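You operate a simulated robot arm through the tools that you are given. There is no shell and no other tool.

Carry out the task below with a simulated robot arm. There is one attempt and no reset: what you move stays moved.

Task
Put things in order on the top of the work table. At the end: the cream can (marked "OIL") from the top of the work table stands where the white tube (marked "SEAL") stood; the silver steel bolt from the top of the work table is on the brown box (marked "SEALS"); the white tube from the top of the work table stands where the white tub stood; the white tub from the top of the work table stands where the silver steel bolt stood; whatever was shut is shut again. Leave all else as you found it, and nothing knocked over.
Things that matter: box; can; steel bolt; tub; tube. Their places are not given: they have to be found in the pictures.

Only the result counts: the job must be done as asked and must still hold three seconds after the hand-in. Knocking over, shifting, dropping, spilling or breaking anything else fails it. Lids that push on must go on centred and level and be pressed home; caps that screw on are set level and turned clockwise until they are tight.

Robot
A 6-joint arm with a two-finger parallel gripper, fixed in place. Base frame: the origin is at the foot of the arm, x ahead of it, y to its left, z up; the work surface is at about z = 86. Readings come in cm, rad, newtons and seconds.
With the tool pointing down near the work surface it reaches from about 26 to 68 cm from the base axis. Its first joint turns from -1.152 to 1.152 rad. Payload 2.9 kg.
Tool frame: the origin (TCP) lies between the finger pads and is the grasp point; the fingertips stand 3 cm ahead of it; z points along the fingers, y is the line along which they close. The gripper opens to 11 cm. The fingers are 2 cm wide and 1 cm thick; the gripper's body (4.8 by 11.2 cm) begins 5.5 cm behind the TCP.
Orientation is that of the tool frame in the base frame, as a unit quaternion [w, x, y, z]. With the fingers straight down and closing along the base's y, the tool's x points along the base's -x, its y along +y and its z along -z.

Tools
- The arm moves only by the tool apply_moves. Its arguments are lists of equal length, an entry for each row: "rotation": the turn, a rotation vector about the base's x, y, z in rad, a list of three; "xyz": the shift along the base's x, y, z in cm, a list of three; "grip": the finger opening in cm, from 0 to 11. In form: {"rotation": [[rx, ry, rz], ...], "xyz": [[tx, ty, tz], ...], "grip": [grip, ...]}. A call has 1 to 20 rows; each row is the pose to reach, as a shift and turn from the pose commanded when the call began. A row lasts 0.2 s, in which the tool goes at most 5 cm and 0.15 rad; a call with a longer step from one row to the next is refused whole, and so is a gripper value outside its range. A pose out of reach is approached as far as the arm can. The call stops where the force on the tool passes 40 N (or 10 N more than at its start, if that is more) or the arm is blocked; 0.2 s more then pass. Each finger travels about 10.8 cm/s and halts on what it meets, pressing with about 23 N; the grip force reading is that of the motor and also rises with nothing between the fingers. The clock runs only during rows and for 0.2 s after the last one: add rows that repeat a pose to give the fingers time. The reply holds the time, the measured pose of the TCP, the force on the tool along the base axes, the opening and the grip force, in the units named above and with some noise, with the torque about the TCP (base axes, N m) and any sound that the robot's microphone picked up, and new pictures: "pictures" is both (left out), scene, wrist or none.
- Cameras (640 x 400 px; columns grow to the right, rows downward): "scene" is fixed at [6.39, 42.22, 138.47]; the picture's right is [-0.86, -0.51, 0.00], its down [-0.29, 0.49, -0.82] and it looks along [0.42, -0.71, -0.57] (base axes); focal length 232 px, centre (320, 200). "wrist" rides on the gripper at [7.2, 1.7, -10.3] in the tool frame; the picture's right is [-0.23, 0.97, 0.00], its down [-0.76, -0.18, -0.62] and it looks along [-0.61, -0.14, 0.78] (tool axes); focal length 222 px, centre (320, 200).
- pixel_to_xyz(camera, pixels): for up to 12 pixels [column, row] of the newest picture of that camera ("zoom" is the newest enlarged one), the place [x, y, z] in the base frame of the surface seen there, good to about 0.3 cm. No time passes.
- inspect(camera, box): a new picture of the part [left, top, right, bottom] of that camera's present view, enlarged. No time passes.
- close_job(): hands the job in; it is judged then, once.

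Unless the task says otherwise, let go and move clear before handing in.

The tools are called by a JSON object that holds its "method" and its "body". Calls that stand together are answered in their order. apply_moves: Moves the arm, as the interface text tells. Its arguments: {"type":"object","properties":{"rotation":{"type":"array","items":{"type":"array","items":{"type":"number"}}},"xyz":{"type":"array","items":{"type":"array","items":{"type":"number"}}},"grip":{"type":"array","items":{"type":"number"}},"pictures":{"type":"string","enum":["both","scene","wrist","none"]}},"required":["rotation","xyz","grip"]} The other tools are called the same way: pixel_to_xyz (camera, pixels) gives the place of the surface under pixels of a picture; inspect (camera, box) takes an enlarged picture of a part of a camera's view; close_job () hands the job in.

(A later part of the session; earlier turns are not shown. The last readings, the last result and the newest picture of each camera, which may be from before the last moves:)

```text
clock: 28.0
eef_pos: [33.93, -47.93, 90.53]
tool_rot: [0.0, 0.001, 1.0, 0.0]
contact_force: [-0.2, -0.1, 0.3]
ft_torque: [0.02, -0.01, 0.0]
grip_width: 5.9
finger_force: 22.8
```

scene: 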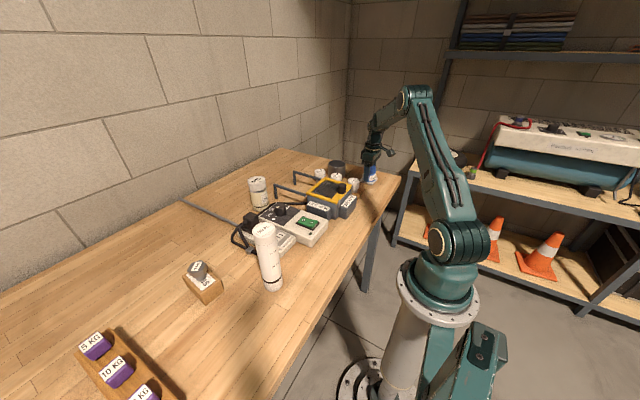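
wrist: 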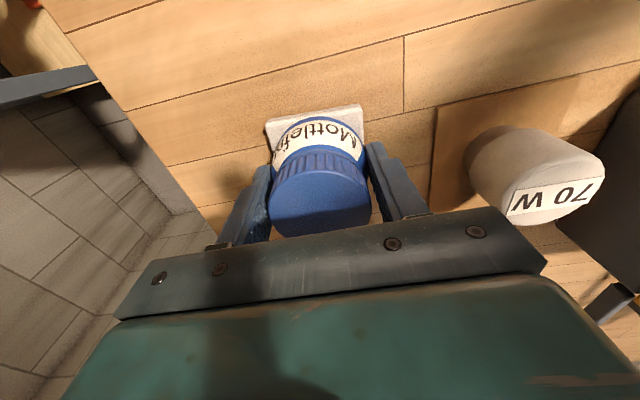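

The grip closed at 5.9 cm with 23 N on the body. I'll lift a few centimetres and check that the tile stays.

{"method": "apply_moves", "body": {"rotation": [[0, 0, 0], [0, 0, 0], [0, 0, 0], [0, 0, 0]], "xyz": [[0, 0, 0.5], [0, 0, 2], [0, 0, 5], [0, 0, 5]], "grip": [4.5, 4.5, 4.5, 4.5]}}

{"method": "inspect", "body": {"camera": "scene", "box": [340, 130, 404, 200]}}

```text
clock: 29.0
eef_pos: [33.96, -47.92, 95.42]
tool_rot: [0.0, 0.0, 1.0, -0.001]
contact_force: [0.4, -0.1, -1.0]
ft_torque: [-0.01, 0.04, 0.01]
grip_width: 5.92
finger_force: 22.7
```

scene: 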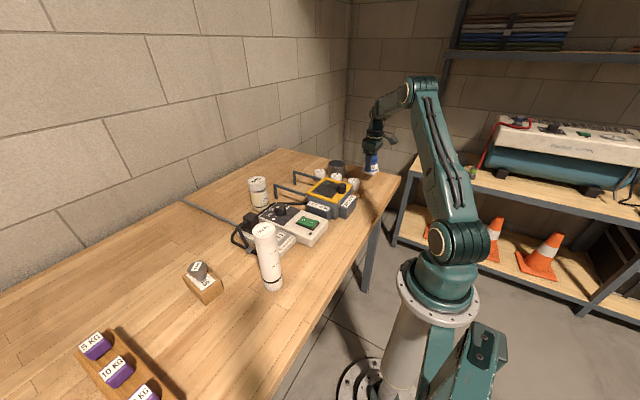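
wrist: 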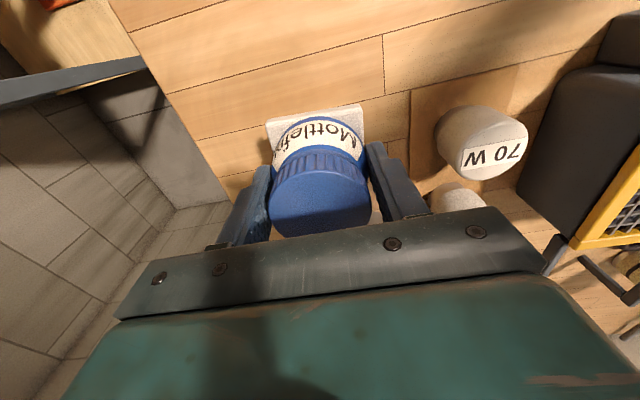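

```text
5.71 times, centred on (372, 165) of scene
```

zoom: 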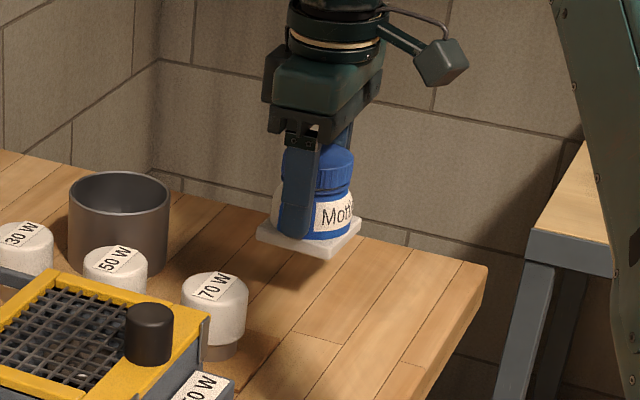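

The pale tile rose together with the tub. I need to see whether it belongs to the tub or is pinched by the fingertips, so I'll zoom in closer.

{"method": "inspect", "body": {"camera": "scene", "box": [360, 148, 384, 163]}}

{"method": "inspect", "body": {"camera": "wrist", "box": [240, 90, 400, 250]}}

```text
16.00 times, centred on (372, 156) of scene
```

zoom: 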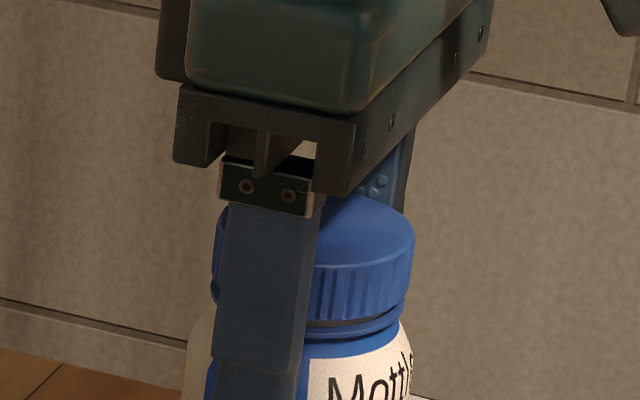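

```text
2.50 times, centred on (320, 170) of wrist
```

zoom: 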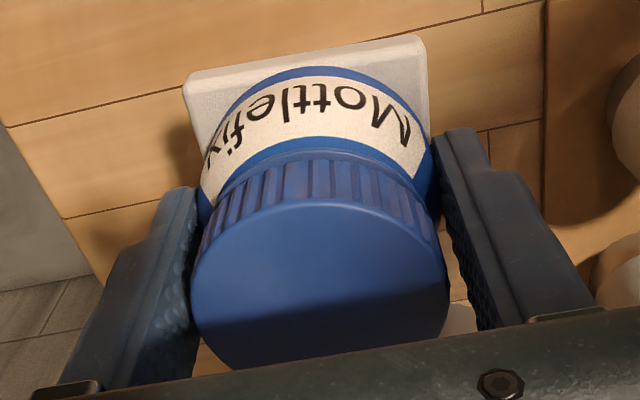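

{"method": "inspect", "body": {"camera": "scene", "box": [356, 158, 388, 178]}}

{"method": "pixel_to_xyz", "body": {"camera": "scene", "pixels": [[372, 174], [370, 172], [375, 174], [368, 170]]}}

```text
16.00 times, centred on (372, 168) of scene
```

zoom: 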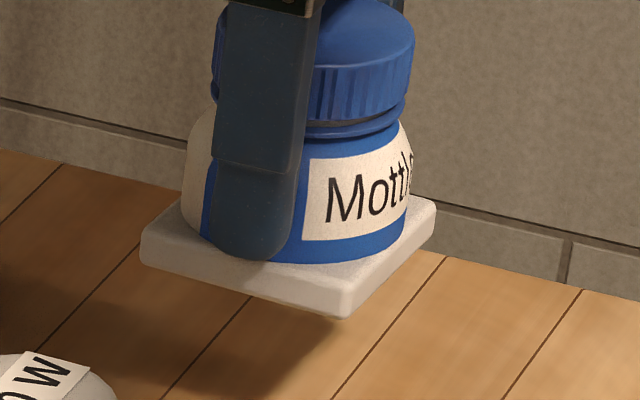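

```text
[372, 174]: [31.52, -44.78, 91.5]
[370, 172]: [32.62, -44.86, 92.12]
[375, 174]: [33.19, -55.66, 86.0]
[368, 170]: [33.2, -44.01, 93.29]
```

The fingertips sit above the tile and its edges protrude past them, so the square plate is the tub's own foot and comes along. I'll raise it and carry it across towards the bolt's old place.

{"method": "apply_moves", "body": {"rotation": [[0, 0, 0], [0, 0, 0], [0, 0, 0], [0, 0, 0], [0, 0, 0], [0, 0, 0], [0, 0, 0], [0, 0, 0], [0, 0, 0], [0, 0, 0], [0, 0, 0], [0, 0, 0], [0, 0, 0], [0, 0, 0], [0, 0, 0], [0, 0, 0], [0, 0, 0], [0, 0, 0], [0, 0, 0]], "xyz": [[0, 0, 4], [0, 0, 8], [0, 0, 12], [0, 0, 16], [0, 0, 20], [0, 2, 24], [1, 6, 24], [1, 10, 24], [2, 14, 24], [2, 18, 24], [2, 22, 24], [3, 26, 24], [3, 30, 24], [3, 34, 24], [3, 38, 24], [3, 42, 24], [3, 46, 24], [3, 50, 24], [3, 50, 24]], "grip": [4.5, 4.5, 4.5, 4.5, 4.5, 4.5, 4.5, 4.5, 4.5, 4.5, 4.5, 4.5, 4.5, 4.5, 4.5, 4.5, 4.5, 4.5, 4.5]}}

```text
clock: 33.0
eef_pos: [36.88, 2.02, 119.71]
tool_rot: [0.0, 0.0, 1.0, -0.001]
contact_force: [-0.8, 0.4, -1.3]
ft_torque: [-0.01, 0.0, -0.03]
grip_width: 5.92
finger_force: 22.8
```

scene: 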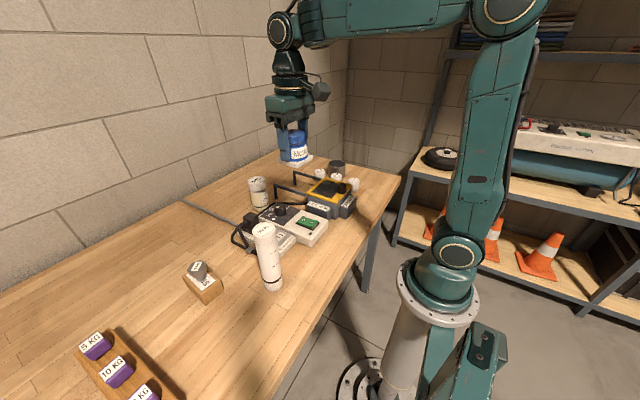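
wrist: 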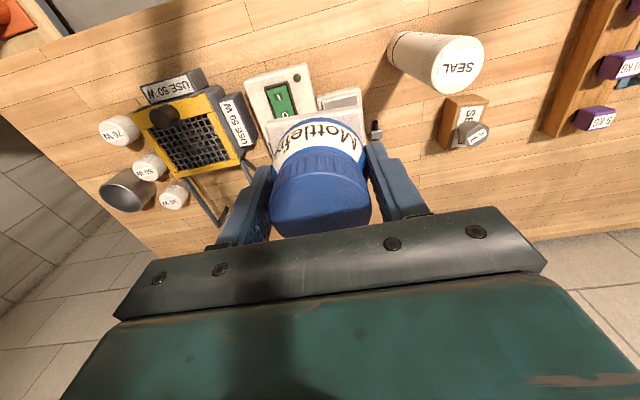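

The tub is held level and its old spot is bare. I'll continue past the tube to above the bolt's old place and start down.

{"method": "apply_moves", "body": {"rotation": [[0, 0, 0], [0, 0, 0], [0, 0, 0], [0, 0, 0], [0, 0, 0], [0, 0, 0], [0, 0, 0], [0, 0, 0], [0, 0, 0], [0, 0, 0], [0, 0, 0], [0, 0, 0], [0, 0, 0], [0, 0, 0], [0, 0, 0], [0, 0, 0]], "xyz": [[0, 4, 0], [0, 8, 0], [0, 12, 0], [0, 16, 0], [0, 20, 0], [-1, 24, 0], [-2, 28, 0], [-3, 31.85, 0], [-3, 31.85, -4], [-3, 31.85, -8], [-3, 31.85, -12], [-3, 31.85, -16], [-3, 31.85, -20], [-3, 31.85, -24], [-3, 31.85, -26], [-3, 31.85, -26]], "grip": [4.5, 4.5, 4.5, 4.5, 4.5, 4.5, 4.5, 4.5, 4.5, 4.5, 4.5, 4.5, 4.5, 4.5, 4.5, 4.5]}}

```text
clock: 36.4
eef_pos: [34.5, 34.0, 93.31]
tool_rot: [0.0, 0.0, 1.0, 0.0]
contact_force: [1.1, -0.3, -1.0]
ft_torque: [0.02, 0.03, -0.03]
grip_width: 5.92
finger_force: 23.0
```

scene: 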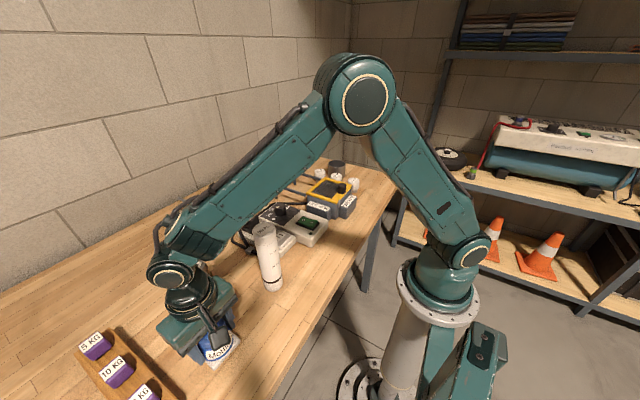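
wrist: 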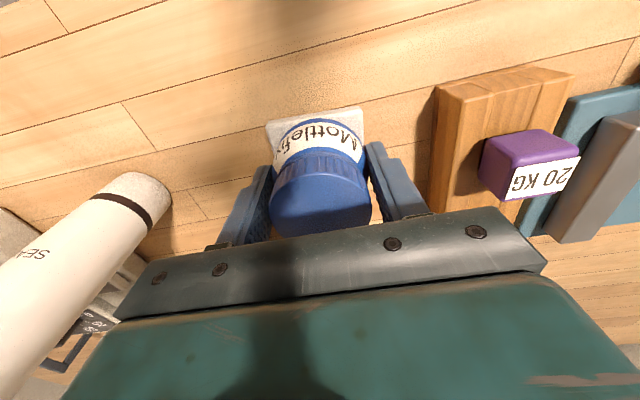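

The reading x = 34.5 is a bit off the expected 34.0. I'll hold and re-read while lowering slightly.

{"method": "apply_moves", "body": {"rotation": [[0, 0, 0], [0, 0, 0], [0, 0, 0]], "xyz": [[0, 0, -1], [0, 0, -2], [0, 0, -2]], "grip": [4.5, 4.5, 4.5], "pictures": "none"}}

{"method": "apply_moves", "body": {"rotation": [[0, 0, 0], [0, 0, 0]], "xyz": [[0, 0, 0], [0, 0, 0]], "grip": [4.5, 4.5], "pictures": "none"}}

```text
clock: 37.2
eef_pos: [34.14, 34.01, 91.39]
tool_rot: [0.0, 0.0, 1.0, 0.0]
contact_force: [0.0, 0.2, -1.8]
ft_torque: [-0.01, -0.02, 0.01]
grip_width: 5.9
finger_force: 23.2
```

```text
clock: 37.8
eef_pos: [34.2, 34.03, 91.53]
tool_rot: [0.001, 0.0, 1.0, 0.001]
contact_force: [0.4, 0.1, -0.7]
ft_torque: [0.01, -0.01, 0.0]
grip_width: 5.92
finger_force: 22.7
```

I'll lower in small steps until the foot touches the table.

{"method": "apply_moves", "body": {"rotation": [[0, 0, 0], [0, 0, 0], [0, 0, 0]], "xyz": [[-0.1, 0, -0.5], [-0.1, 0, -0.8], [-0.1, 0, -0.8]], "grip": [4.5, 4.5, 4.5], "pictures": "none"}}

{"method": "apply_moves", "body": {"rotation": [[0, 0, 0], [0, 0, 0]], "xyz": [[0, 0, -0.1], [0, 0, -0.1]], "grip": [4.5, 4.5], "pictures": "none"}}

{"method": "apply_moves", "body": {"rotation": [[0, 0, 0], [0, 0, 0]], "xyz": [[0, 0, -0.1], [0, 0, -0.1]], "grip": [4.5, 4.5], "pictures": "both"}}

```text
clock: 38.6
eef_pos: [34.04, 34.0, 90.59]
tool_rot: [0.0, 0.0, 1.0, 0.0]
contact_force: [0.4, 0.6, -0.9]
ft_torque: [-0.02, -0.02, -0.01]
grip_width: 5.91
finger_force: 22.9
```

```text
clock: 39.2
eef_pos: [34.06, 34.04, 90.49]
tool_rot: [0.0, 0.0, 1.0, 0.001]
contact_force: [-0.3, -0.1, -1.1]
ft_torque: [0.04, -0.05, 0.0]
grip_width: 5.93
finger_force: 23.3
```

```text
clock: 39.8
eef_pos: [34.04, 34.04, 90.51]
tool_rot: [0.0, -0.001, 1.0, -0.001]
contact_force: [-2.7, 1.1, 6.2]
ft_torque: [-0.16, 0.07, -0.07]
grip_width: 5.92
finger_force: 22.7
```

scene: 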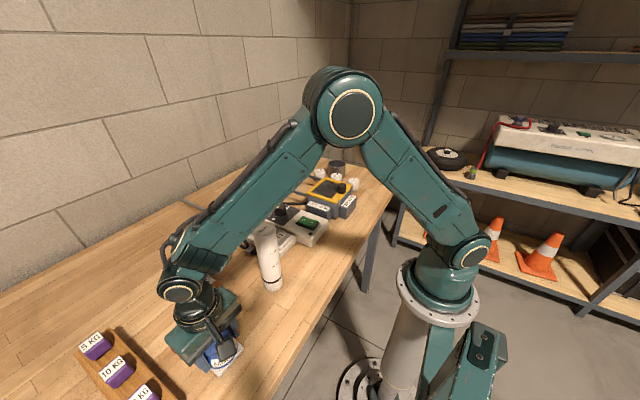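
wrist: 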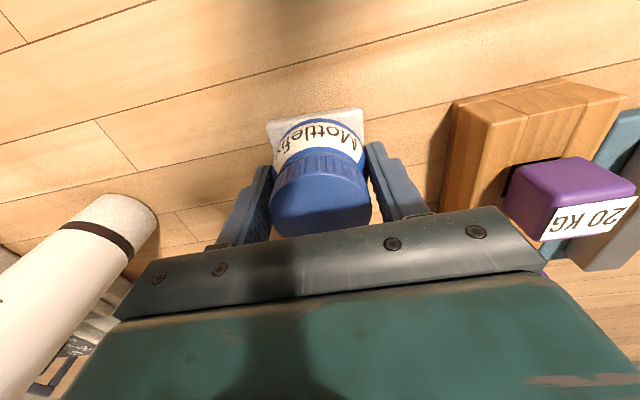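

Contact is confirmed, with fz about +6 N and the tub seated. I'll open the fingers and rise straight up.

{"method": "apply_moves", "body": {"rotation": [[0, 0, 0], [0, 0, 0], [0, 0, 0], [0, 0, 0], [0, 0, 0], [0, 0, 0], [0, 0, 0], [0, 0, 0], [0, 0, 0], [0, 0, 0], [0, 0, 0]], "xyz": [[0, 0, 0.05], [0, 0, 0.05], [0, 0, 0.05], [0, 0, 0.05], [0, 0, 1.5], [0, 0, 5], [0, 0, 9], [0, 0, 13], [0, 0, 17], [0, 0, 21], [0, 0, 25]], "grip": [6.5, 7.5, 8, 8, 8, 8, 8, 8, 8, 8, 8]}}

```text
clock: 42.2
eef_pos: [34.08, 34.38, 115.4]
tool_rot: [0.0, -0.001, 1.0, 0.0]
contact_force: [0.6, 0.0, 0.4]
ft_torque: [-0.02, -0.01, 0.0]
grip_width: 8.02
finger_force: 0.0
```

scene: 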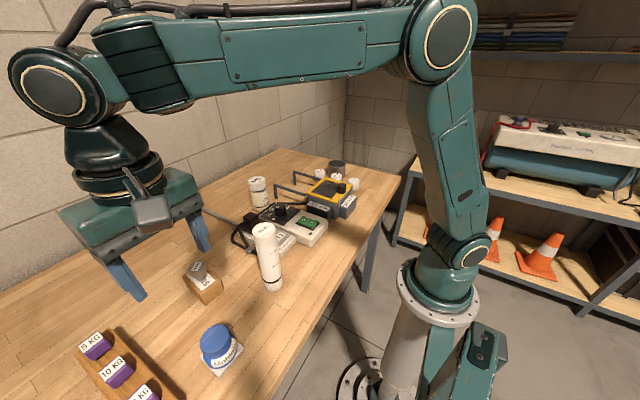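
wrist: 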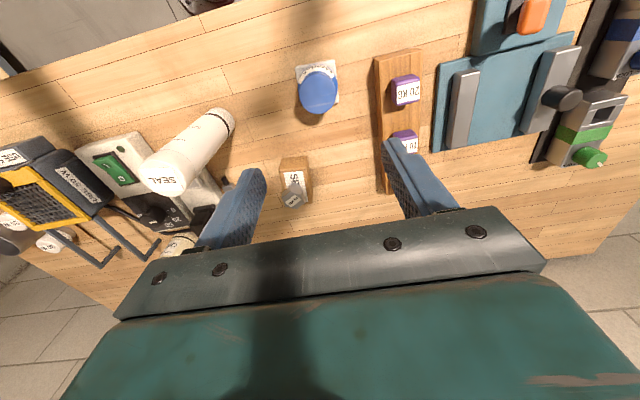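

The tub stands at the bolt's old place. Now I'll measure the tube in both views.

{"method": "inspect", "body": {"camera": "scene", "box": [236, 215, 300, 299]}}

{"method": "pixel_to_xyz", "body": {"camera": "scene", "pixels": [[264, 230], [254, 231], [275, 229], [264, 224], [264, 237], [267, 255], [272, 285], [265, 286], [280, 284], [273, 290], [258, 255], [278, 255]]}}

{"method": "pixel_to_xyz", "body": {"camera": "wrist", "pixels": [[164, 171], [145, 172], [184, 171], [164, 155], [164, 190], [222, 118], [232, 125], [213, 110], [235, 118], [200, 125], [205, 145], [190, 140]]}}

```text
4.76 times, centred on (268, 257) of scene
```

zoom: 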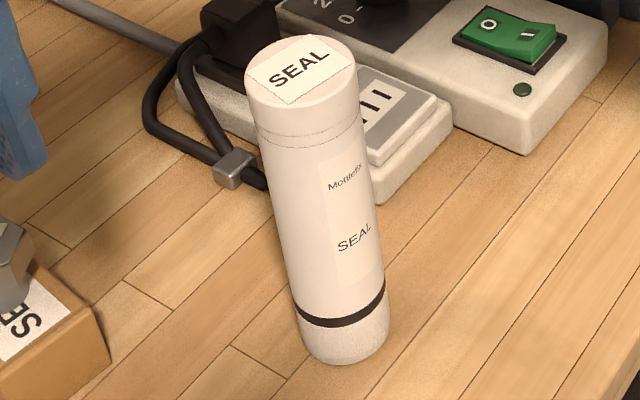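

```text
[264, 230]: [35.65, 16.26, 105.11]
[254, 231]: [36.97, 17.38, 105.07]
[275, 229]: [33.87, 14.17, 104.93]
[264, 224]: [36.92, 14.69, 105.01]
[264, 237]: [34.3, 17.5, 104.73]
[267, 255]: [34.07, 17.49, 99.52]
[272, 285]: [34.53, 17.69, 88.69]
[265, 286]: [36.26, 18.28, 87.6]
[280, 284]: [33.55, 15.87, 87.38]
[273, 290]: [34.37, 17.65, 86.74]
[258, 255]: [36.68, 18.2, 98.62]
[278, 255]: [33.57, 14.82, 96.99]
```

```text
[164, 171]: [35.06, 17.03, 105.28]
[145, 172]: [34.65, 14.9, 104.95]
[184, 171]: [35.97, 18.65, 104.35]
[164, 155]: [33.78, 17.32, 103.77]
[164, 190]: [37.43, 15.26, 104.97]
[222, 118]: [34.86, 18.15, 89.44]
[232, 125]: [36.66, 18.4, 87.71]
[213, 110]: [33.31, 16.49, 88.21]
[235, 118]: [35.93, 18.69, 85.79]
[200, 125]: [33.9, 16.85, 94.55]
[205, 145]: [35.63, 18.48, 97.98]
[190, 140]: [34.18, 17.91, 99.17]
```

I'll sample points around the tube's top rim in the zoom to fit its centre.

{"method": "pixel_to_xyz", "body": {"camera": "zoom", "pixels": [[301, 77], [250, 84], [352, 70], [298, 39], [304, 111], [264, 50], [342, 97], [263, 105], [335, 47], [280, 42], [325, 106], [350, 300]]}}

{"method": "inspect", "body": {"camera": "wrist", "box": [130, 95, 250, 205]}}

```text
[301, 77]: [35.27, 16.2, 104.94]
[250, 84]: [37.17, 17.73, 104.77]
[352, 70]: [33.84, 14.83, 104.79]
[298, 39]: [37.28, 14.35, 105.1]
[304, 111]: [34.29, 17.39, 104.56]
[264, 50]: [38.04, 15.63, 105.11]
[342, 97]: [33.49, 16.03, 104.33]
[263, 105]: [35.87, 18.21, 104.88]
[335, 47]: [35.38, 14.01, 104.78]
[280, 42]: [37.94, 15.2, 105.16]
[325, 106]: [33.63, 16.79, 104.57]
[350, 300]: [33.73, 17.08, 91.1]
```

```text
3.64 times, centred on (190, 150) of wrist
```

zoom: 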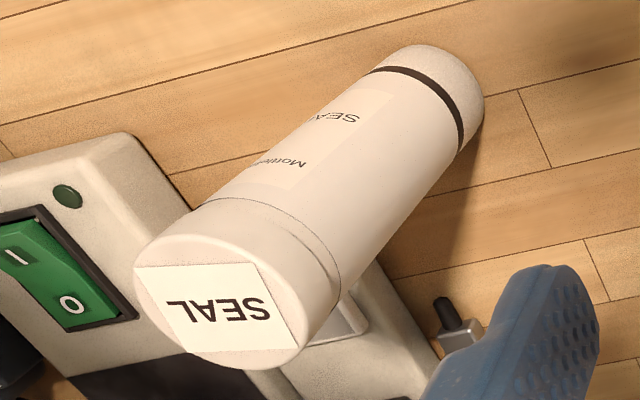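

The tube's top is centred near (35.7,16.0), z 105, with a diameter of about 5 cm. I'll move directly above it to refine this, and query the cap seam height.

{"method": "pixel_to_xyz", "body": {"camera": "scene", "pixels": [[265.9, 244.6], [265, 241], [266, 246], [268, 262]]}}

{"method": "apply_moves", "body": {"rotation": [[0, 0, 0], [0, 0, 0], [0, 0, 0], [0, 0, 0], [0, 0, 0], [0, 0, 0], [0, 0, 0]], "xyz": [[0.5, -4, 0], [1, -8, 0], [1.5, -12, 0], [1.75, -16, 0], [1.75, -18, -1], [1.75, -18, -2.5], [1.75, -18, -2.5]], "grip": [8, 8, 8, 8, 8, 8, 8]}}

```text
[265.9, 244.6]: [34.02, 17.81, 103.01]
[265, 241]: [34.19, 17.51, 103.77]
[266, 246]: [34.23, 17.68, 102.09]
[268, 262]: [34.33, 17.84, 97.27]
```

```text
clock: 43.8
eef_pos: [35.87, 16.23, 112.87]
tool_rot: [0.0, 0.0, 1.0, 0.0]
contact_force: [0.5, -0.8, -0.2]
ft_torque: [-0.01, -0.05, -0.01]
grip_width: 8.02
finger_force: 0.1
```

scene: 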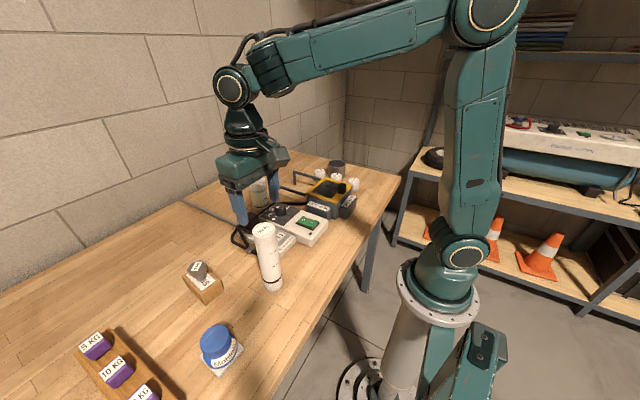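
wrist: 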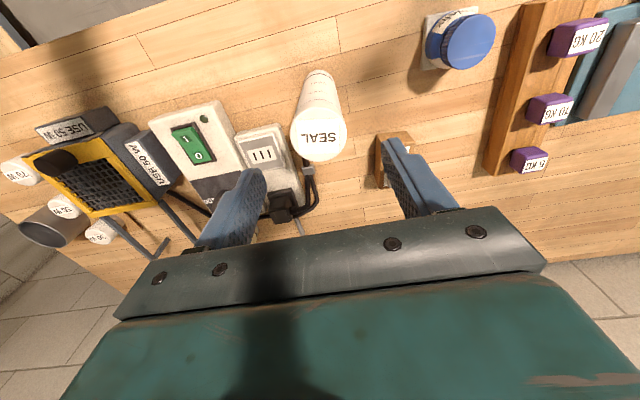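

The cap seam is at z ≈ 102.5, so gripping around z 100 holds the tube body. I'll check the top's centre from the wrist view near (319,135).

{"method": "inspect", "body": {"camera": "wrist", "box": [270, 60, 370, 180]}}

{"method": "pixel_to_xyz", "body": {"camera": "wrist", "pixels": [[319, 135], [293, 136], [345, 136], [319, 112], [319, 158], [301, 118], [337, 118], [301, 153], [337, 153], [319, 80], [304, 85], [336, 85]]}}

```text
3.33 times, centred on (320, 120) of wrist
```

zoom: 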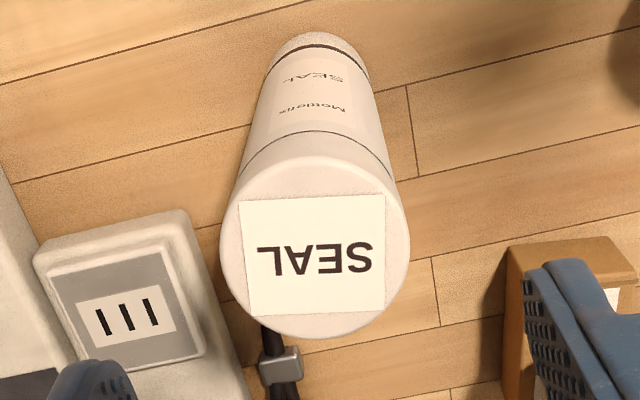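

```text
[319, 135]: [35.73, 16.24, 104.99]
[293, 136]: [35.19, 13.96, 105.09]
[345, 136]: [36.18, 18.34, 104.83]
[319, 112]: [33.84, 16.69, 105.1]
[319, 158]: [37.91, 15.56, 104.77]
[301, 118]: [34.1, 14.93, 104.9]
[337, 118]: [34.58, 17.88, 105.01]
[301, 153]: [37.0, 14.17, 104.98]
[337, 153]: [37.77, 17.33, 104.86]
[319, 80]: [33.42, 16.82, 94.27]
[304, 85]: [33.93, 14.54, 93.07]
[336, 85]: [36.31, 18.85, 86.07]
```

The tube axis is at (35.75,16.15), almost under the tool. I'll lower to z 100.1 and close slowly on the body.

{"method": "apply_moves", "body": {"rotation": [[0, 0, 0], [0, 0, 0], [0, 0, 0], [0, 0, 0], [0, 0, 0], [0, 0, 0], [0, 0, 0], [0, 0, 0], [0, 0, 0], [0, 0, 0], [0, 0, 0], [0, 0, 0], [0, 0, 0]], "xyz": [[0.05, 0.1, -3], [0.05, 0.1, -6], [0.05, 0.1, -9], [0.05, 0.1, -11.5], [0.05, 0.1, -12.9], [0.05, 0.1, -12.9], [0.05, 0.1, -12.9], [0.05, 0.1, -12.9], [0.05, 0.1, -12.9], [0.05, 0.1, -12.9], [0.05, 0.1, -12.9], [0.05, 0.1, -12.9], [0.05, 0.1, -12.9]], "grip": [8, 8, 8, 8, 8, 8, 7, 6, 5.5, 5.1, 4.7, 4.2, 4]}}

```text
clock: 46.6
eef_pos: [35.75, 16.25, 100.04]
tool_rot: [0.0, 0.0, 1.0, 0.0]
contact_force: [0.3, -1.8, 0.3]
ft_torque: [-0.1, 0.0, -0.01]
grip_width: 4.84
finger_force: 23.9
```

scene: 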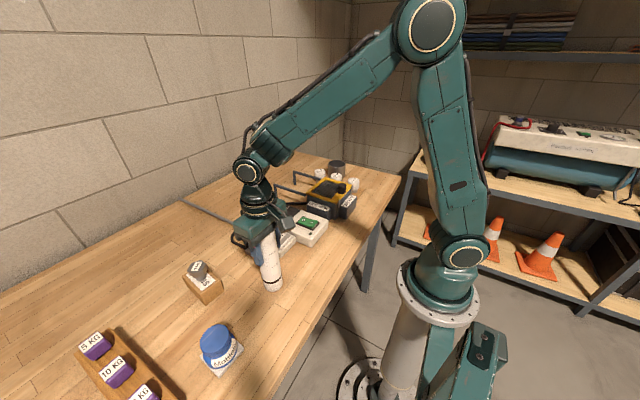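
wrist: 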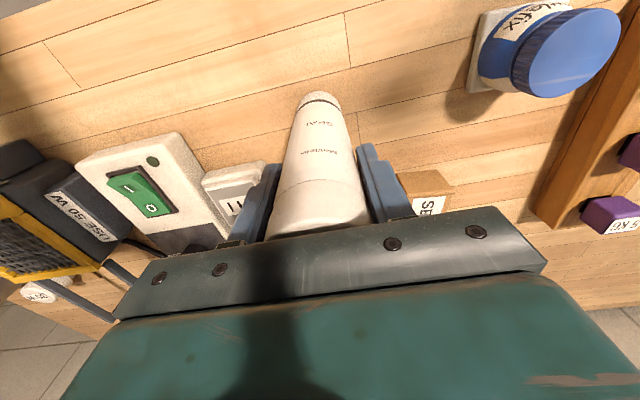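

The tube is gripped at 4.84 cm. I'll lift it straight up 16 cm and check that it hangs securely and upright.

{"method": "apply_moves", "body": {"rotation": [[0, 0, 0], [0, 0, 0], [0, 0, 0], [0, 0, 0], [0, 0, 0], [0, 0, 0]], "xyz": [[0, 0, 1], [0, 0, 4], [0, 0, 8], [0, 0, 12], [0, 0, 16], [0, 0, 16]], "grip": [4, 4, 4, 4, 4, 4]}}

```text
clock: 48.0
eef_pos: [35.79, 15.81, 116.12]
tool_rot: [0.0, -0.001, 1.0, -0.001]
contact_force: [0.3, -0.4, -2.9]
ft_torque: [-0.01, 0.01, -0.03]
grip_width: 4.82
finger_force: 23.1
```

scene: 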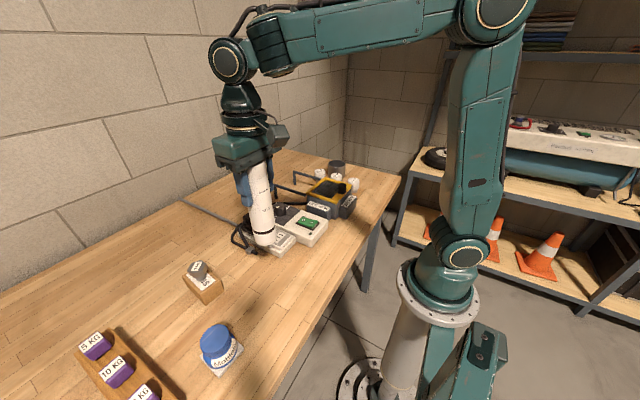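
wrist: 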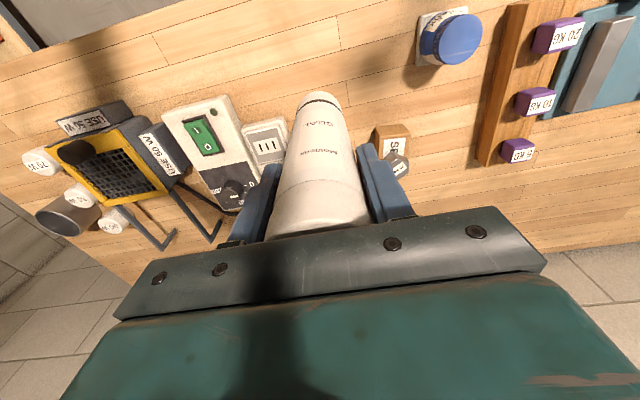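

The tube hangs upright. I'll carry it at this height to the tub's old place.

{"method": "apply_moves", "body": {"rotation": [[0, 0, 0], [0, 0, 0], [0, 0, 0], [0, 0, 0], [0, 0, 0], [0, 0, 0], [0, 0, 0], [0, 0, 0], [0, 0, 0], [0, 0, 0], [0, 0, 0], [0, 0, 0], [0, 0, 0], [0, 0, 0], [0, 0, 0], [0, 0, 0], [0, 0, 0], [0, 0, 0], [0, 0, 0], [0, 0, 0]], "xyz": [[0, -2, 0], [0, -5, 0], [0, -8.5, 0], [0, -12, 0], [0, -15.5, 0], [0, -19, 0], [0, -22.5, 0], [0, -26, 0], [0, -29.5, 0], [0, -33, 0], [0, -36.5, 0], [-0.5, -40, 0], [-1, -43.5, 0], [-1.3, -47, 0], [-1.7, -50.5, 0], [-1.7, -54, 0], [-1.7, -57.5, 0], [-1.7, -61, 0], [-1.7, -63.95, 0], [-1.7, -63.95, 0]], "grip": [4, 4, 4, 4, 4, 4, 4, 4, 4, 4, 4, 4, 4, 4, 4, 4, 4, 4, 4, 4]}}

```text
clock: 52.2
eef_pos: [34.04, -48.04, 115.83]
tool_rot: [0.0, -0.001, 1.0, 0.001]
contact_force: [0.6, 0.8, -3.4]
ft_torque: [0.02, 0.0, 0.0]
grip_width: 4.85
finger_force: 22.9
```

scene: 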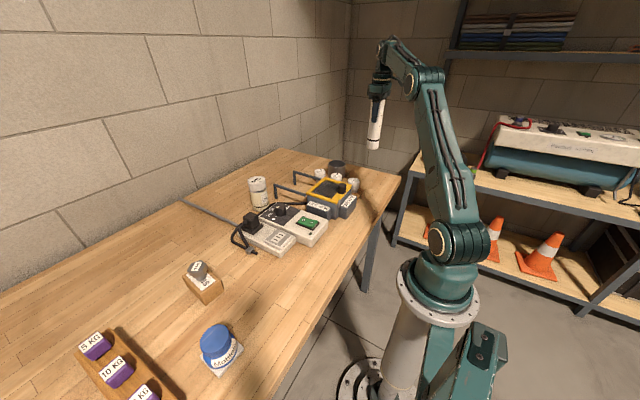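
wrist: 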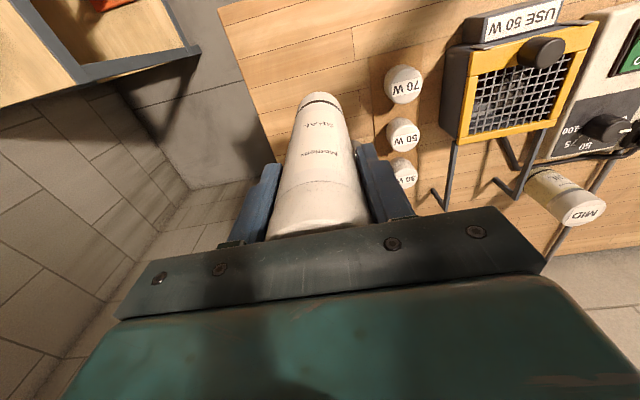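

The tube is above the tub's old place. I'll lower it to about half a centimetre above the table, then feel for contact.

{"method": "apply_moves", "body": {"rotation": [[0, 0, 0], [0, 0, 0], [0, 0, 0], [0, 0, 0], [0, 0, 0], [0, 0, 0], [0, 0, 0]], "xyz": [[0, 0, -3], [0, 0, -7], [0, 0, -11], [0, 0, -14], [0, 0, -15], [0, 0, -15.5], [0, 0, -15.5]], "grip": [4, 4, 4, 4, 4, 4, 4]}}

{"method": "inspect", "body": {"camera": "scene", "box": [335, 110, 410, 200]}}

```text
clock: 53.8
eef_pos: [33.94, -47.92, 100.57]
tool_rot: [0.0, 0.0, 1.0, 0.0]
contact_force: [-0.2, 0.1, -2.6]
ft_torque: [0.0, -0.01, 0.03]
grip_width: 4.84
finger_force: 22.8
```

scene: 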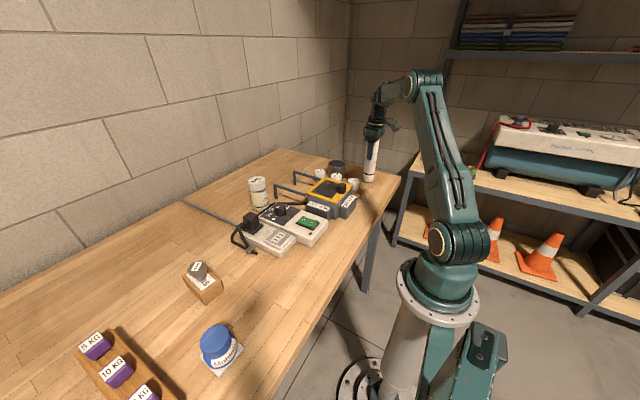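
wrist: 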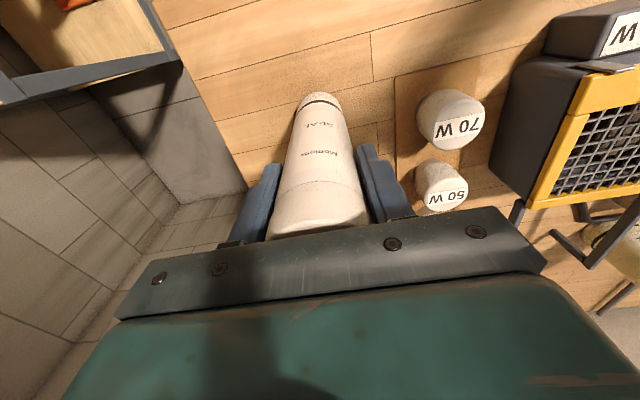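

```text
4.44 times, centred on (372, 155) of scene
```

zoom: 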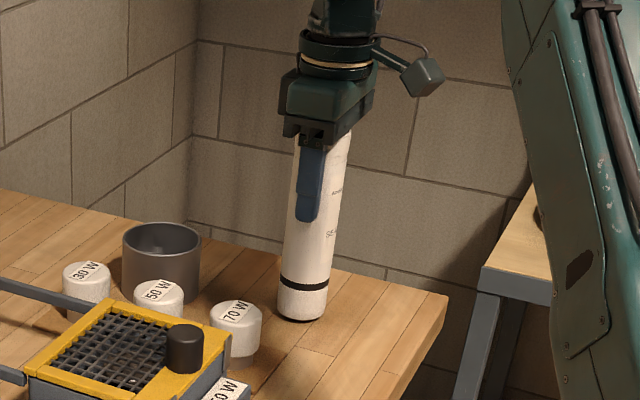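

The tube is upright, just over the table. I'll make small downward steps until the force shows contact.

{"method": "apply_moves", "body": {"rotation": [[0, 0, 0], [0, 0, 0], [0, 0, 0]], "xyz": [[0, 0, -0.2], [0, 0, -0.4], [0, 0, -0.4]], "grip": [4, 4, 4], "pictures": "none"}}

{"method": "apply_moves", "body": {"rotation": [[0, 0, 0], [0, 0, 0]], "xyz": [[0, 0, -0.1], [0, 0, -0.1]], "grip": [4, 4], "pictures": "none"}}

```text
clock: 54.6
eef_pos: [34.01, -47.81, 100.27]
tool_rot: [0.0, 0.0, 1.0, 0.0]
contact_force: [-0.1, -0.3, -2.6]
ft_torque: [0.02, 0.02, -0.02]
grip_width: 4.82
finger_force: 23.1
```

```text
clock: 55.2
eef_pos: [34.06, -47.8, 100.15]
tool_rot: [0.0, 0.0, 1.0, 0.0]
contact_force: [0.2, 0.1, -3.9]
ft_torque: [0.01, -0.02, 0.01]
grip_width: 4.85
finger_force: 22.6
```

{"method": "apply_moves", "body": {"rotation": [[0, 0, 0], [0, 0, 0]], "xyz": [[0, 0, -0.1], [0, 0, -0.1]], "grip": [4, 4], "pictures": "none"}}

```text
clock: 55.8
eef_pos: [33.96, -47.82, 100.09]
tool_rot: [0.0, 0.001, 1.0, 0.0]
contact_force: [-1.5, -0.5, 2.2]
ft_torque: [0.08, 0.2, 0.02]
grip_width: 4.83
finger_force: 23.0
```

Contact is felt, with fz changing from -3 to +2 N. I'll open the fingers evenly and rise clear of the tube.

{"method": "apply_moves", "body": {"rotation": [[0, 0, 0], [0, 0, 0], [0, 0, 0], [0, 0, 0], [0, 0, 0], [0, 0, 0], [0, 0, 0], [0, 0, 0], [0, 0, 0], [0, 0, 0], [0, 0, 0]], "xyz": [[0, 0, 0], [0, 0, 0], [0, 0, 0], [0, 0, 0], [0, 0, 0], [0, 0, 1], [0, 0, 3], [0, 0, 6], [0, 0, 10], [0, 0, 14], [0, 0, 16]], "grip": [4.8, 5.2, 6, 7, 8, 8, 8, 8, 8, 8, 8]}}

{"method": "inspect", "body": {"camera": "scene", "box": [335, 100, 410, 200]}}

```text
clock: 58.2
eef_pos: [34.19, -47.99, 115.87]
tool_rot: [0.0, 0.0, 1.0, 0.001]
contact_force: [-0.3, 0.1, 0.5]
ft_torque: [-0.01, 0.01, 0.0]
grip_width: 8.0
finger_force: 0.1
```

scene: 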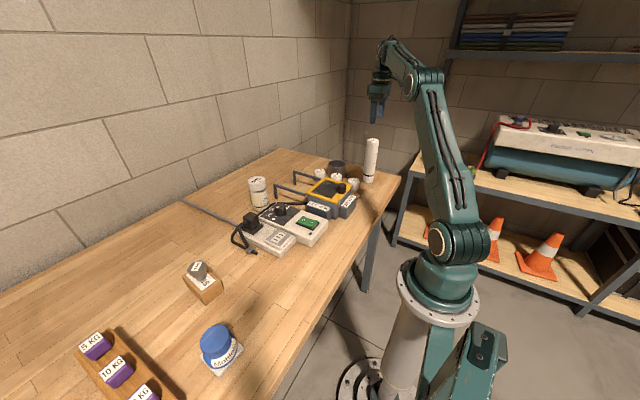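
wrist: 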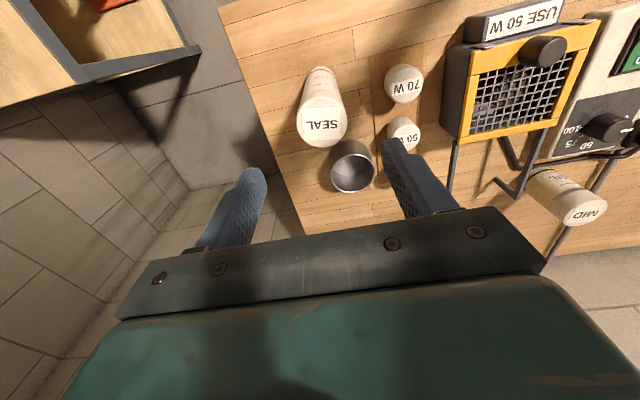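

```text
4.00 times, centred on (372, 150) of scene
```

zoom: 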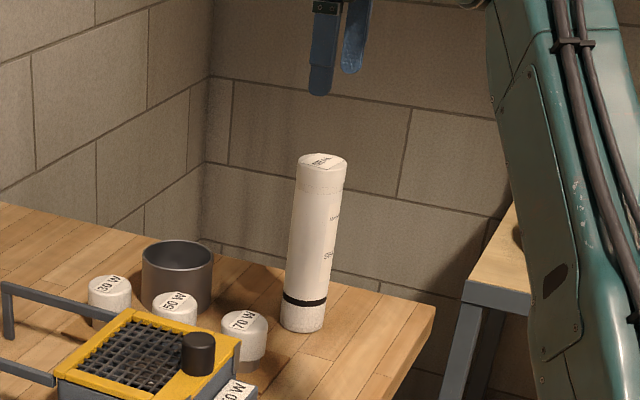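

The tube stands upright at its new spot. Now for the can: I'll move to a viewpoint in front of it.

{"method": "apply_moves", "body": {"rotation": [[0, 0, 0], [0, 0, 0], [0, 0, 0], [0, 0, 0], [0, 0, 0], [0, 0, 0], [0, 0, 0], [0, 0, 0], [0, 0, 0], [0, 0, 0], [0, 0, 0], [0, 0, 0]], "xyz": [[0, 1, 2], [0, 5, 2], [1, 9, 2], [2, 13, 2], [3.5, 17, 2], [5, 21, 2], [6.5, 25, 2], [8, 29, 2], [9.5, 33, 2], [11, 36.9, 2], [13, 38.9, 0], [13, 38.9, 0]], "grip": [8, 8, 8, 8, 8, 8, 8, 8, 8, 8, 8, 8]}}

```text
clock: 60.8
eef_pos: [47.16, -8.87, 115.96]
tool_rot: [-0.001, 0.0, 1.0, 0.0]
contact_force: [-0.5, -0.2, -0.6]
ft_torque: [0.04, -0.04, -0.03]
grip_width: 8.0
finger_force: 0.0
```

scene: 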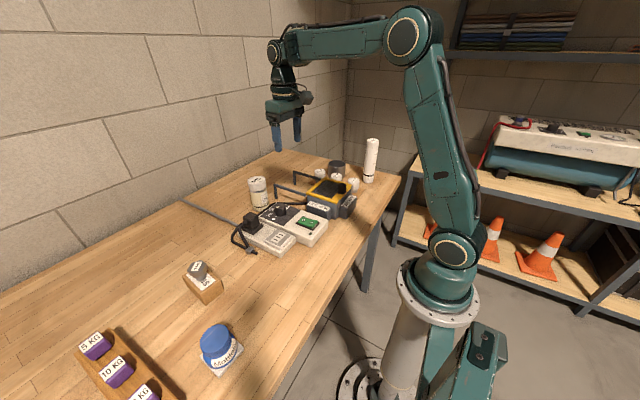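
wrist: 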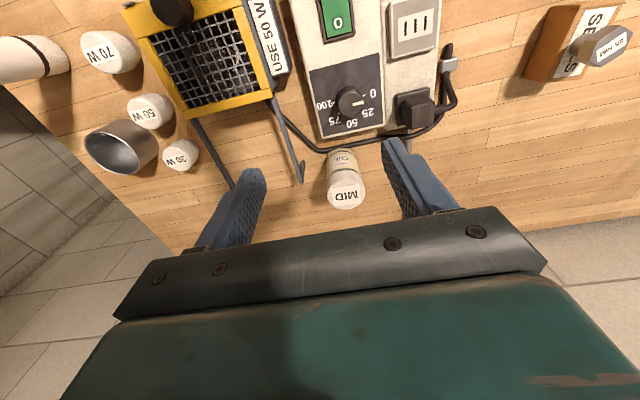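

The can appears at wrist (344,180), with a thin rod at about (300,180) to its left and a cable in front of it. I'll enlarge both views and take points.

{"method": "inspect", "body": {"camera": "wrist", "box": [270, 120, 420, 220]}}

{"method": "inspect", "body": {"camera": "scene", "box": [230, 160, 310, 230]}}

{"method": "pixel_to_xyz", "body": {"camera": "wrist", "pixels": [[346, 193], [330, 193], [362, 192], [346, 180], [347, 207], [342, 155], [301, 180], [290, 150], [300, 165], [350, 147], [413, 105], [236, 187]]}}

```text
4.00 times, centred on (345, 170) of wrist
```

zoom: 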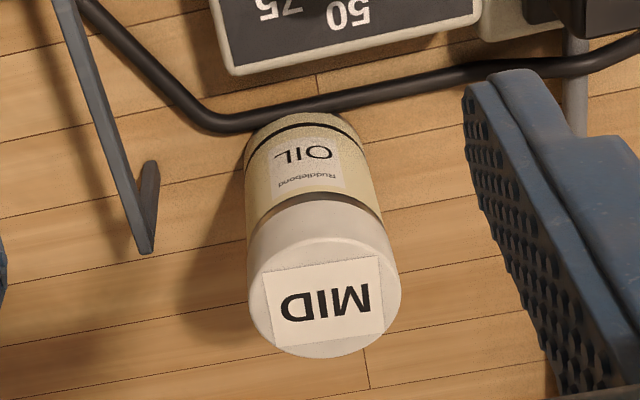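

```text
5.71 times, centred on (270, 195) of scene
```

zoom: 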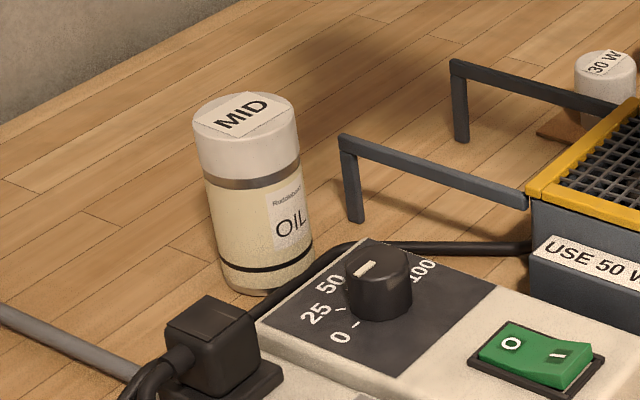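

```text
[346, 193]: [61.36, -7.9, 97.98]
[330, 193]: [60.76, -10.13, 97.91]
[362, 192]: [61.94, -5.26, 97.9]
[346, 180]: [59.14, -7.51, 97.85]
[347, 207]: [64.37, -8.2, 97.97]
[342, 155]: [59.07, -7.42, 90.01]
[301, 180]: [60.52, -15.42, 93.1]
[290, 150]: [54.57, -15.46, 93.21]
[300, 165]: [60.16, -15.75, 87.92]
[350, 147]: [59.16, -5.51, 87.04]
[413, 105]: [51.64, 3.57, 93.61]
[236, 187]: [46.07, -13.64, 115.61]
```

I'll sample the cap rim in the scene zoom to fix the can's axis.

{"method": "pixel_to_xyz", "body": {"camera": "zoom", "pixels": [[245, 115], [199, 118], [292, 110], [243, 95], [248, 136], [215, 98], [278, 132], [215, 134], [278, 97], [260, 230], [265, 285], [350, 200]]}}

{"method": "pixel_to_xyz", "body": {"camera": "wrist", "pixels": [[328.5, 196], [363, 190], [337, 206], [357, 204], [335, 182], [358, 179], [328, 165], [358, 165], [346, 208], [304, 182], [299, 150], [333, 148]]}}

```text
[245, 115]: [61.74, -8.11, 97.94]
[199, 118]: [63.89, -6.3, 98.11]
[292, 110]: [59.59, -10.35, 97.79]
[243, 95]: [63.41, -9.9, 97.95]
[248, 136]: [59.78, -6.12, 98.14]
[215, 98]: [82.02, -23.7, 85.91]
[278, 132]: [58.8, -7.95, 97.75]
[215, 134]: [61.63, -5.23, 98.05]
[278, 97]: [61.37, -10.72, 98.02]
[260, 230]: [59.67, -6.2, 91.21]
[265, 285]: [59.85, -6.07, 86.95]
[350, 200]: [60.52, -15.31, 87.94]
```

```text
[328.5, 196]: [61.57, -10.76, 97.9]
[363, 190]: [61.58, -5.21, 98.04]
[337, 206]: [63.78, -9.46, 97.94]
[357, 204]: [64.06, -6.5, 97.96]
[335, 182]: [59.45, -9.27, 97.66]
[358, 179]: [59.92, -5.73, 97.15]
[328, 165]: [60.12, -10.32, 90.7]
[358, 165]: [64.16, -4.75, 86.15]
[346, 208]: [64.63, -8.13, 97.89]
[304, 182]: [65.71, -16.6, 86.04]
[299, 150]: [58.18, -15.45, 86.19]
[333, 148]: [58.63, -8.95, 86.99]
```

The can's axis is at (61.55,-8.0), with a diameter of about 5.4 cm and a top at z 98; the rod at y ≈ -15.4 leaves room. I'll move above the can with 8 cm opening and check.

{"method": "apply_moves", "body": {"rotation": [[0, 0, 0], [0, 0, 0], [0, 0, 0], [0, 0, 0], [0, 0, 0], [0, 0, 0], [0, 0, 0], [0, 0, 0]], "xyz": [[4, 0.3, 0], [8, 0.6, 0], [12, 0.95, 0], [14.5, 0.95, -1], [14.5, 0.95, -5], [14.5, 0.95, -9], [14.5, 0.95, -12], [14.5, 0.95, -12]], "grip": [8, 8, 8, 8, 8, 8, 8, 8]}}

```text
clock: 62.6
eef_pos: [61.41, -8.05, 103.75]
tool_rot: [-0.001, 0.0, 1.0, 0.0]
contact_force: [0.8, 0.2, 0.1]
ft_torque: [0.01, 0.02, -0.01]
grip_width: 8.0
finger_force: 0.0
```

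scene: 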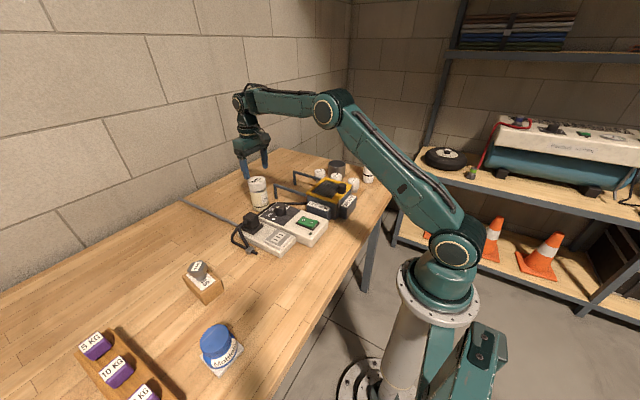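
wrist: 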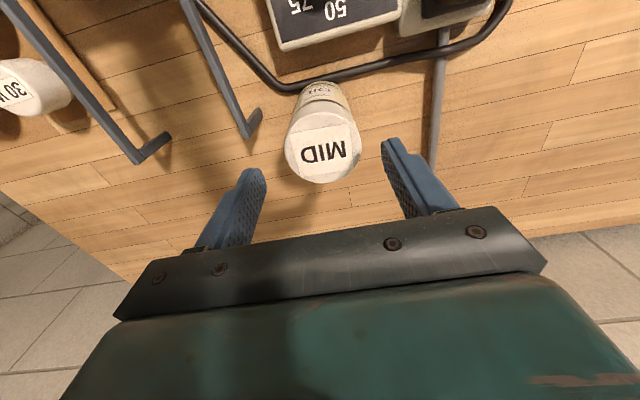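

The can's cap is at (323,145), close to the expected (320,145). I'll confirm with points on the rim.

{"method": "pixel_to_xyz", "body": {"camera": "wrist", "pixels": [[323, 146], [287, 147], [359, 147], [322, 181], [323, 116], [299, 122], [346, 120], [299, 171], [347, 170], [247, 125], [261, 112], [388, 145]]}}

{"method": "inspect", "body": {"camera": "wrist", "box": [270, 70, 380, 190]}}

```text
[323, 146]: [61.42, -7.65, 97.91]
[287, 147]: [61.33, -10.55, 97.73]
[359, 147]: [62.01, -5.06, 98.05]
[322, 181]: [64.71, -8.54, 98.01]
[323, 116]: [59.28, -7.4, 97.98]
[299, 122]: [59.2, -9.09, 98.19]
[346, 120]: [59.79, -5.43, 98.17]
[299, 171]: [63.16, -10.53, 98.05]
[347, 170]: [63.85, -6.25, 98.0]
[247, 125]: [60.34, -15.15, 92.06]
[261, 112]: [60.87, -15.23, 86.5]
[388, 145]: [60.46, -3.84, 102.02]
```

```text
3.33 times, centred on (325, 130) of wrist
```

zoom: 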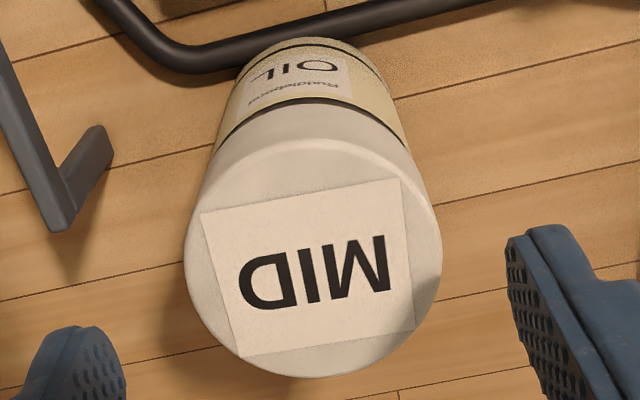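

The can's centre is about 0.2 cm ahead and 0.13 cm to the left of the tool. I'll correct that, lower to z 93.1 and close slowly.

{"method": "apply_moves", "body": {"rotation": [[0, 0, 0], [0, 0, 0], [0, 0, 0], [0, 0, 0], [0, 0, 0], [0, 0, 0], [0, 0, 0], [0, 0, 0], [0, 0, 0], [0, 0, 0], [0, 0, 0], [0, 0, 0], [0, 0, 0]], "xyz": [[0.2, 0.13, -1], [0.2, 0.13, -4], [0.2, 0.13, -7], [0.2, 0.13, -9.5], [0.2, 0.13, -10.9], [0.2, 0.13, -10.9], [0.2, 0.13, -10.9], [0.2, 0.13, -10.9], [0.2, 0.13, -10.9], [0.2, 0.13, -10.9], [0.2, 0.13, -10.9], [0.2, 0.13, -10.9], [0.2, 0.13, -10.9]], "grip": [8, 8, 8, 8, 8, 8, 7, 6.5, 6, 5.6, 5.2, 4.8, 4.6]}}

```text
clock: 65.4
eef_pos: [61.86, -7.83, 92.94]
tool_rot: [0.0, 0.0, 1.0, 0.001]
contact_force: [0.5, -3.1, 0.5]
ft_torque: [-0.02, -0.02, -0.01]
grip_width: 6.09
finger_force: 23.1
```

scene: 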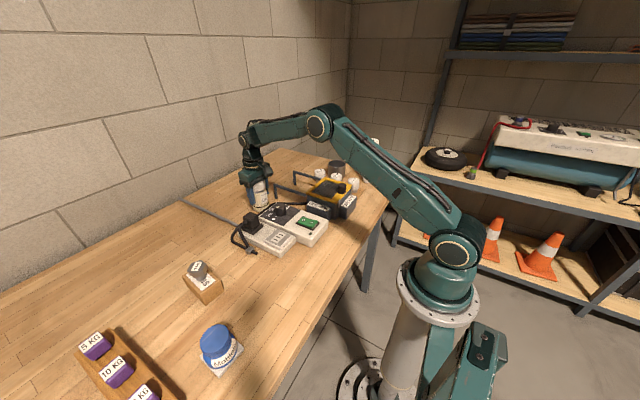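
wrist: 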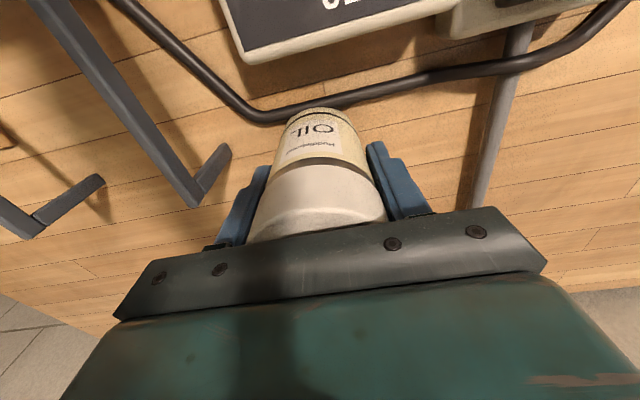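

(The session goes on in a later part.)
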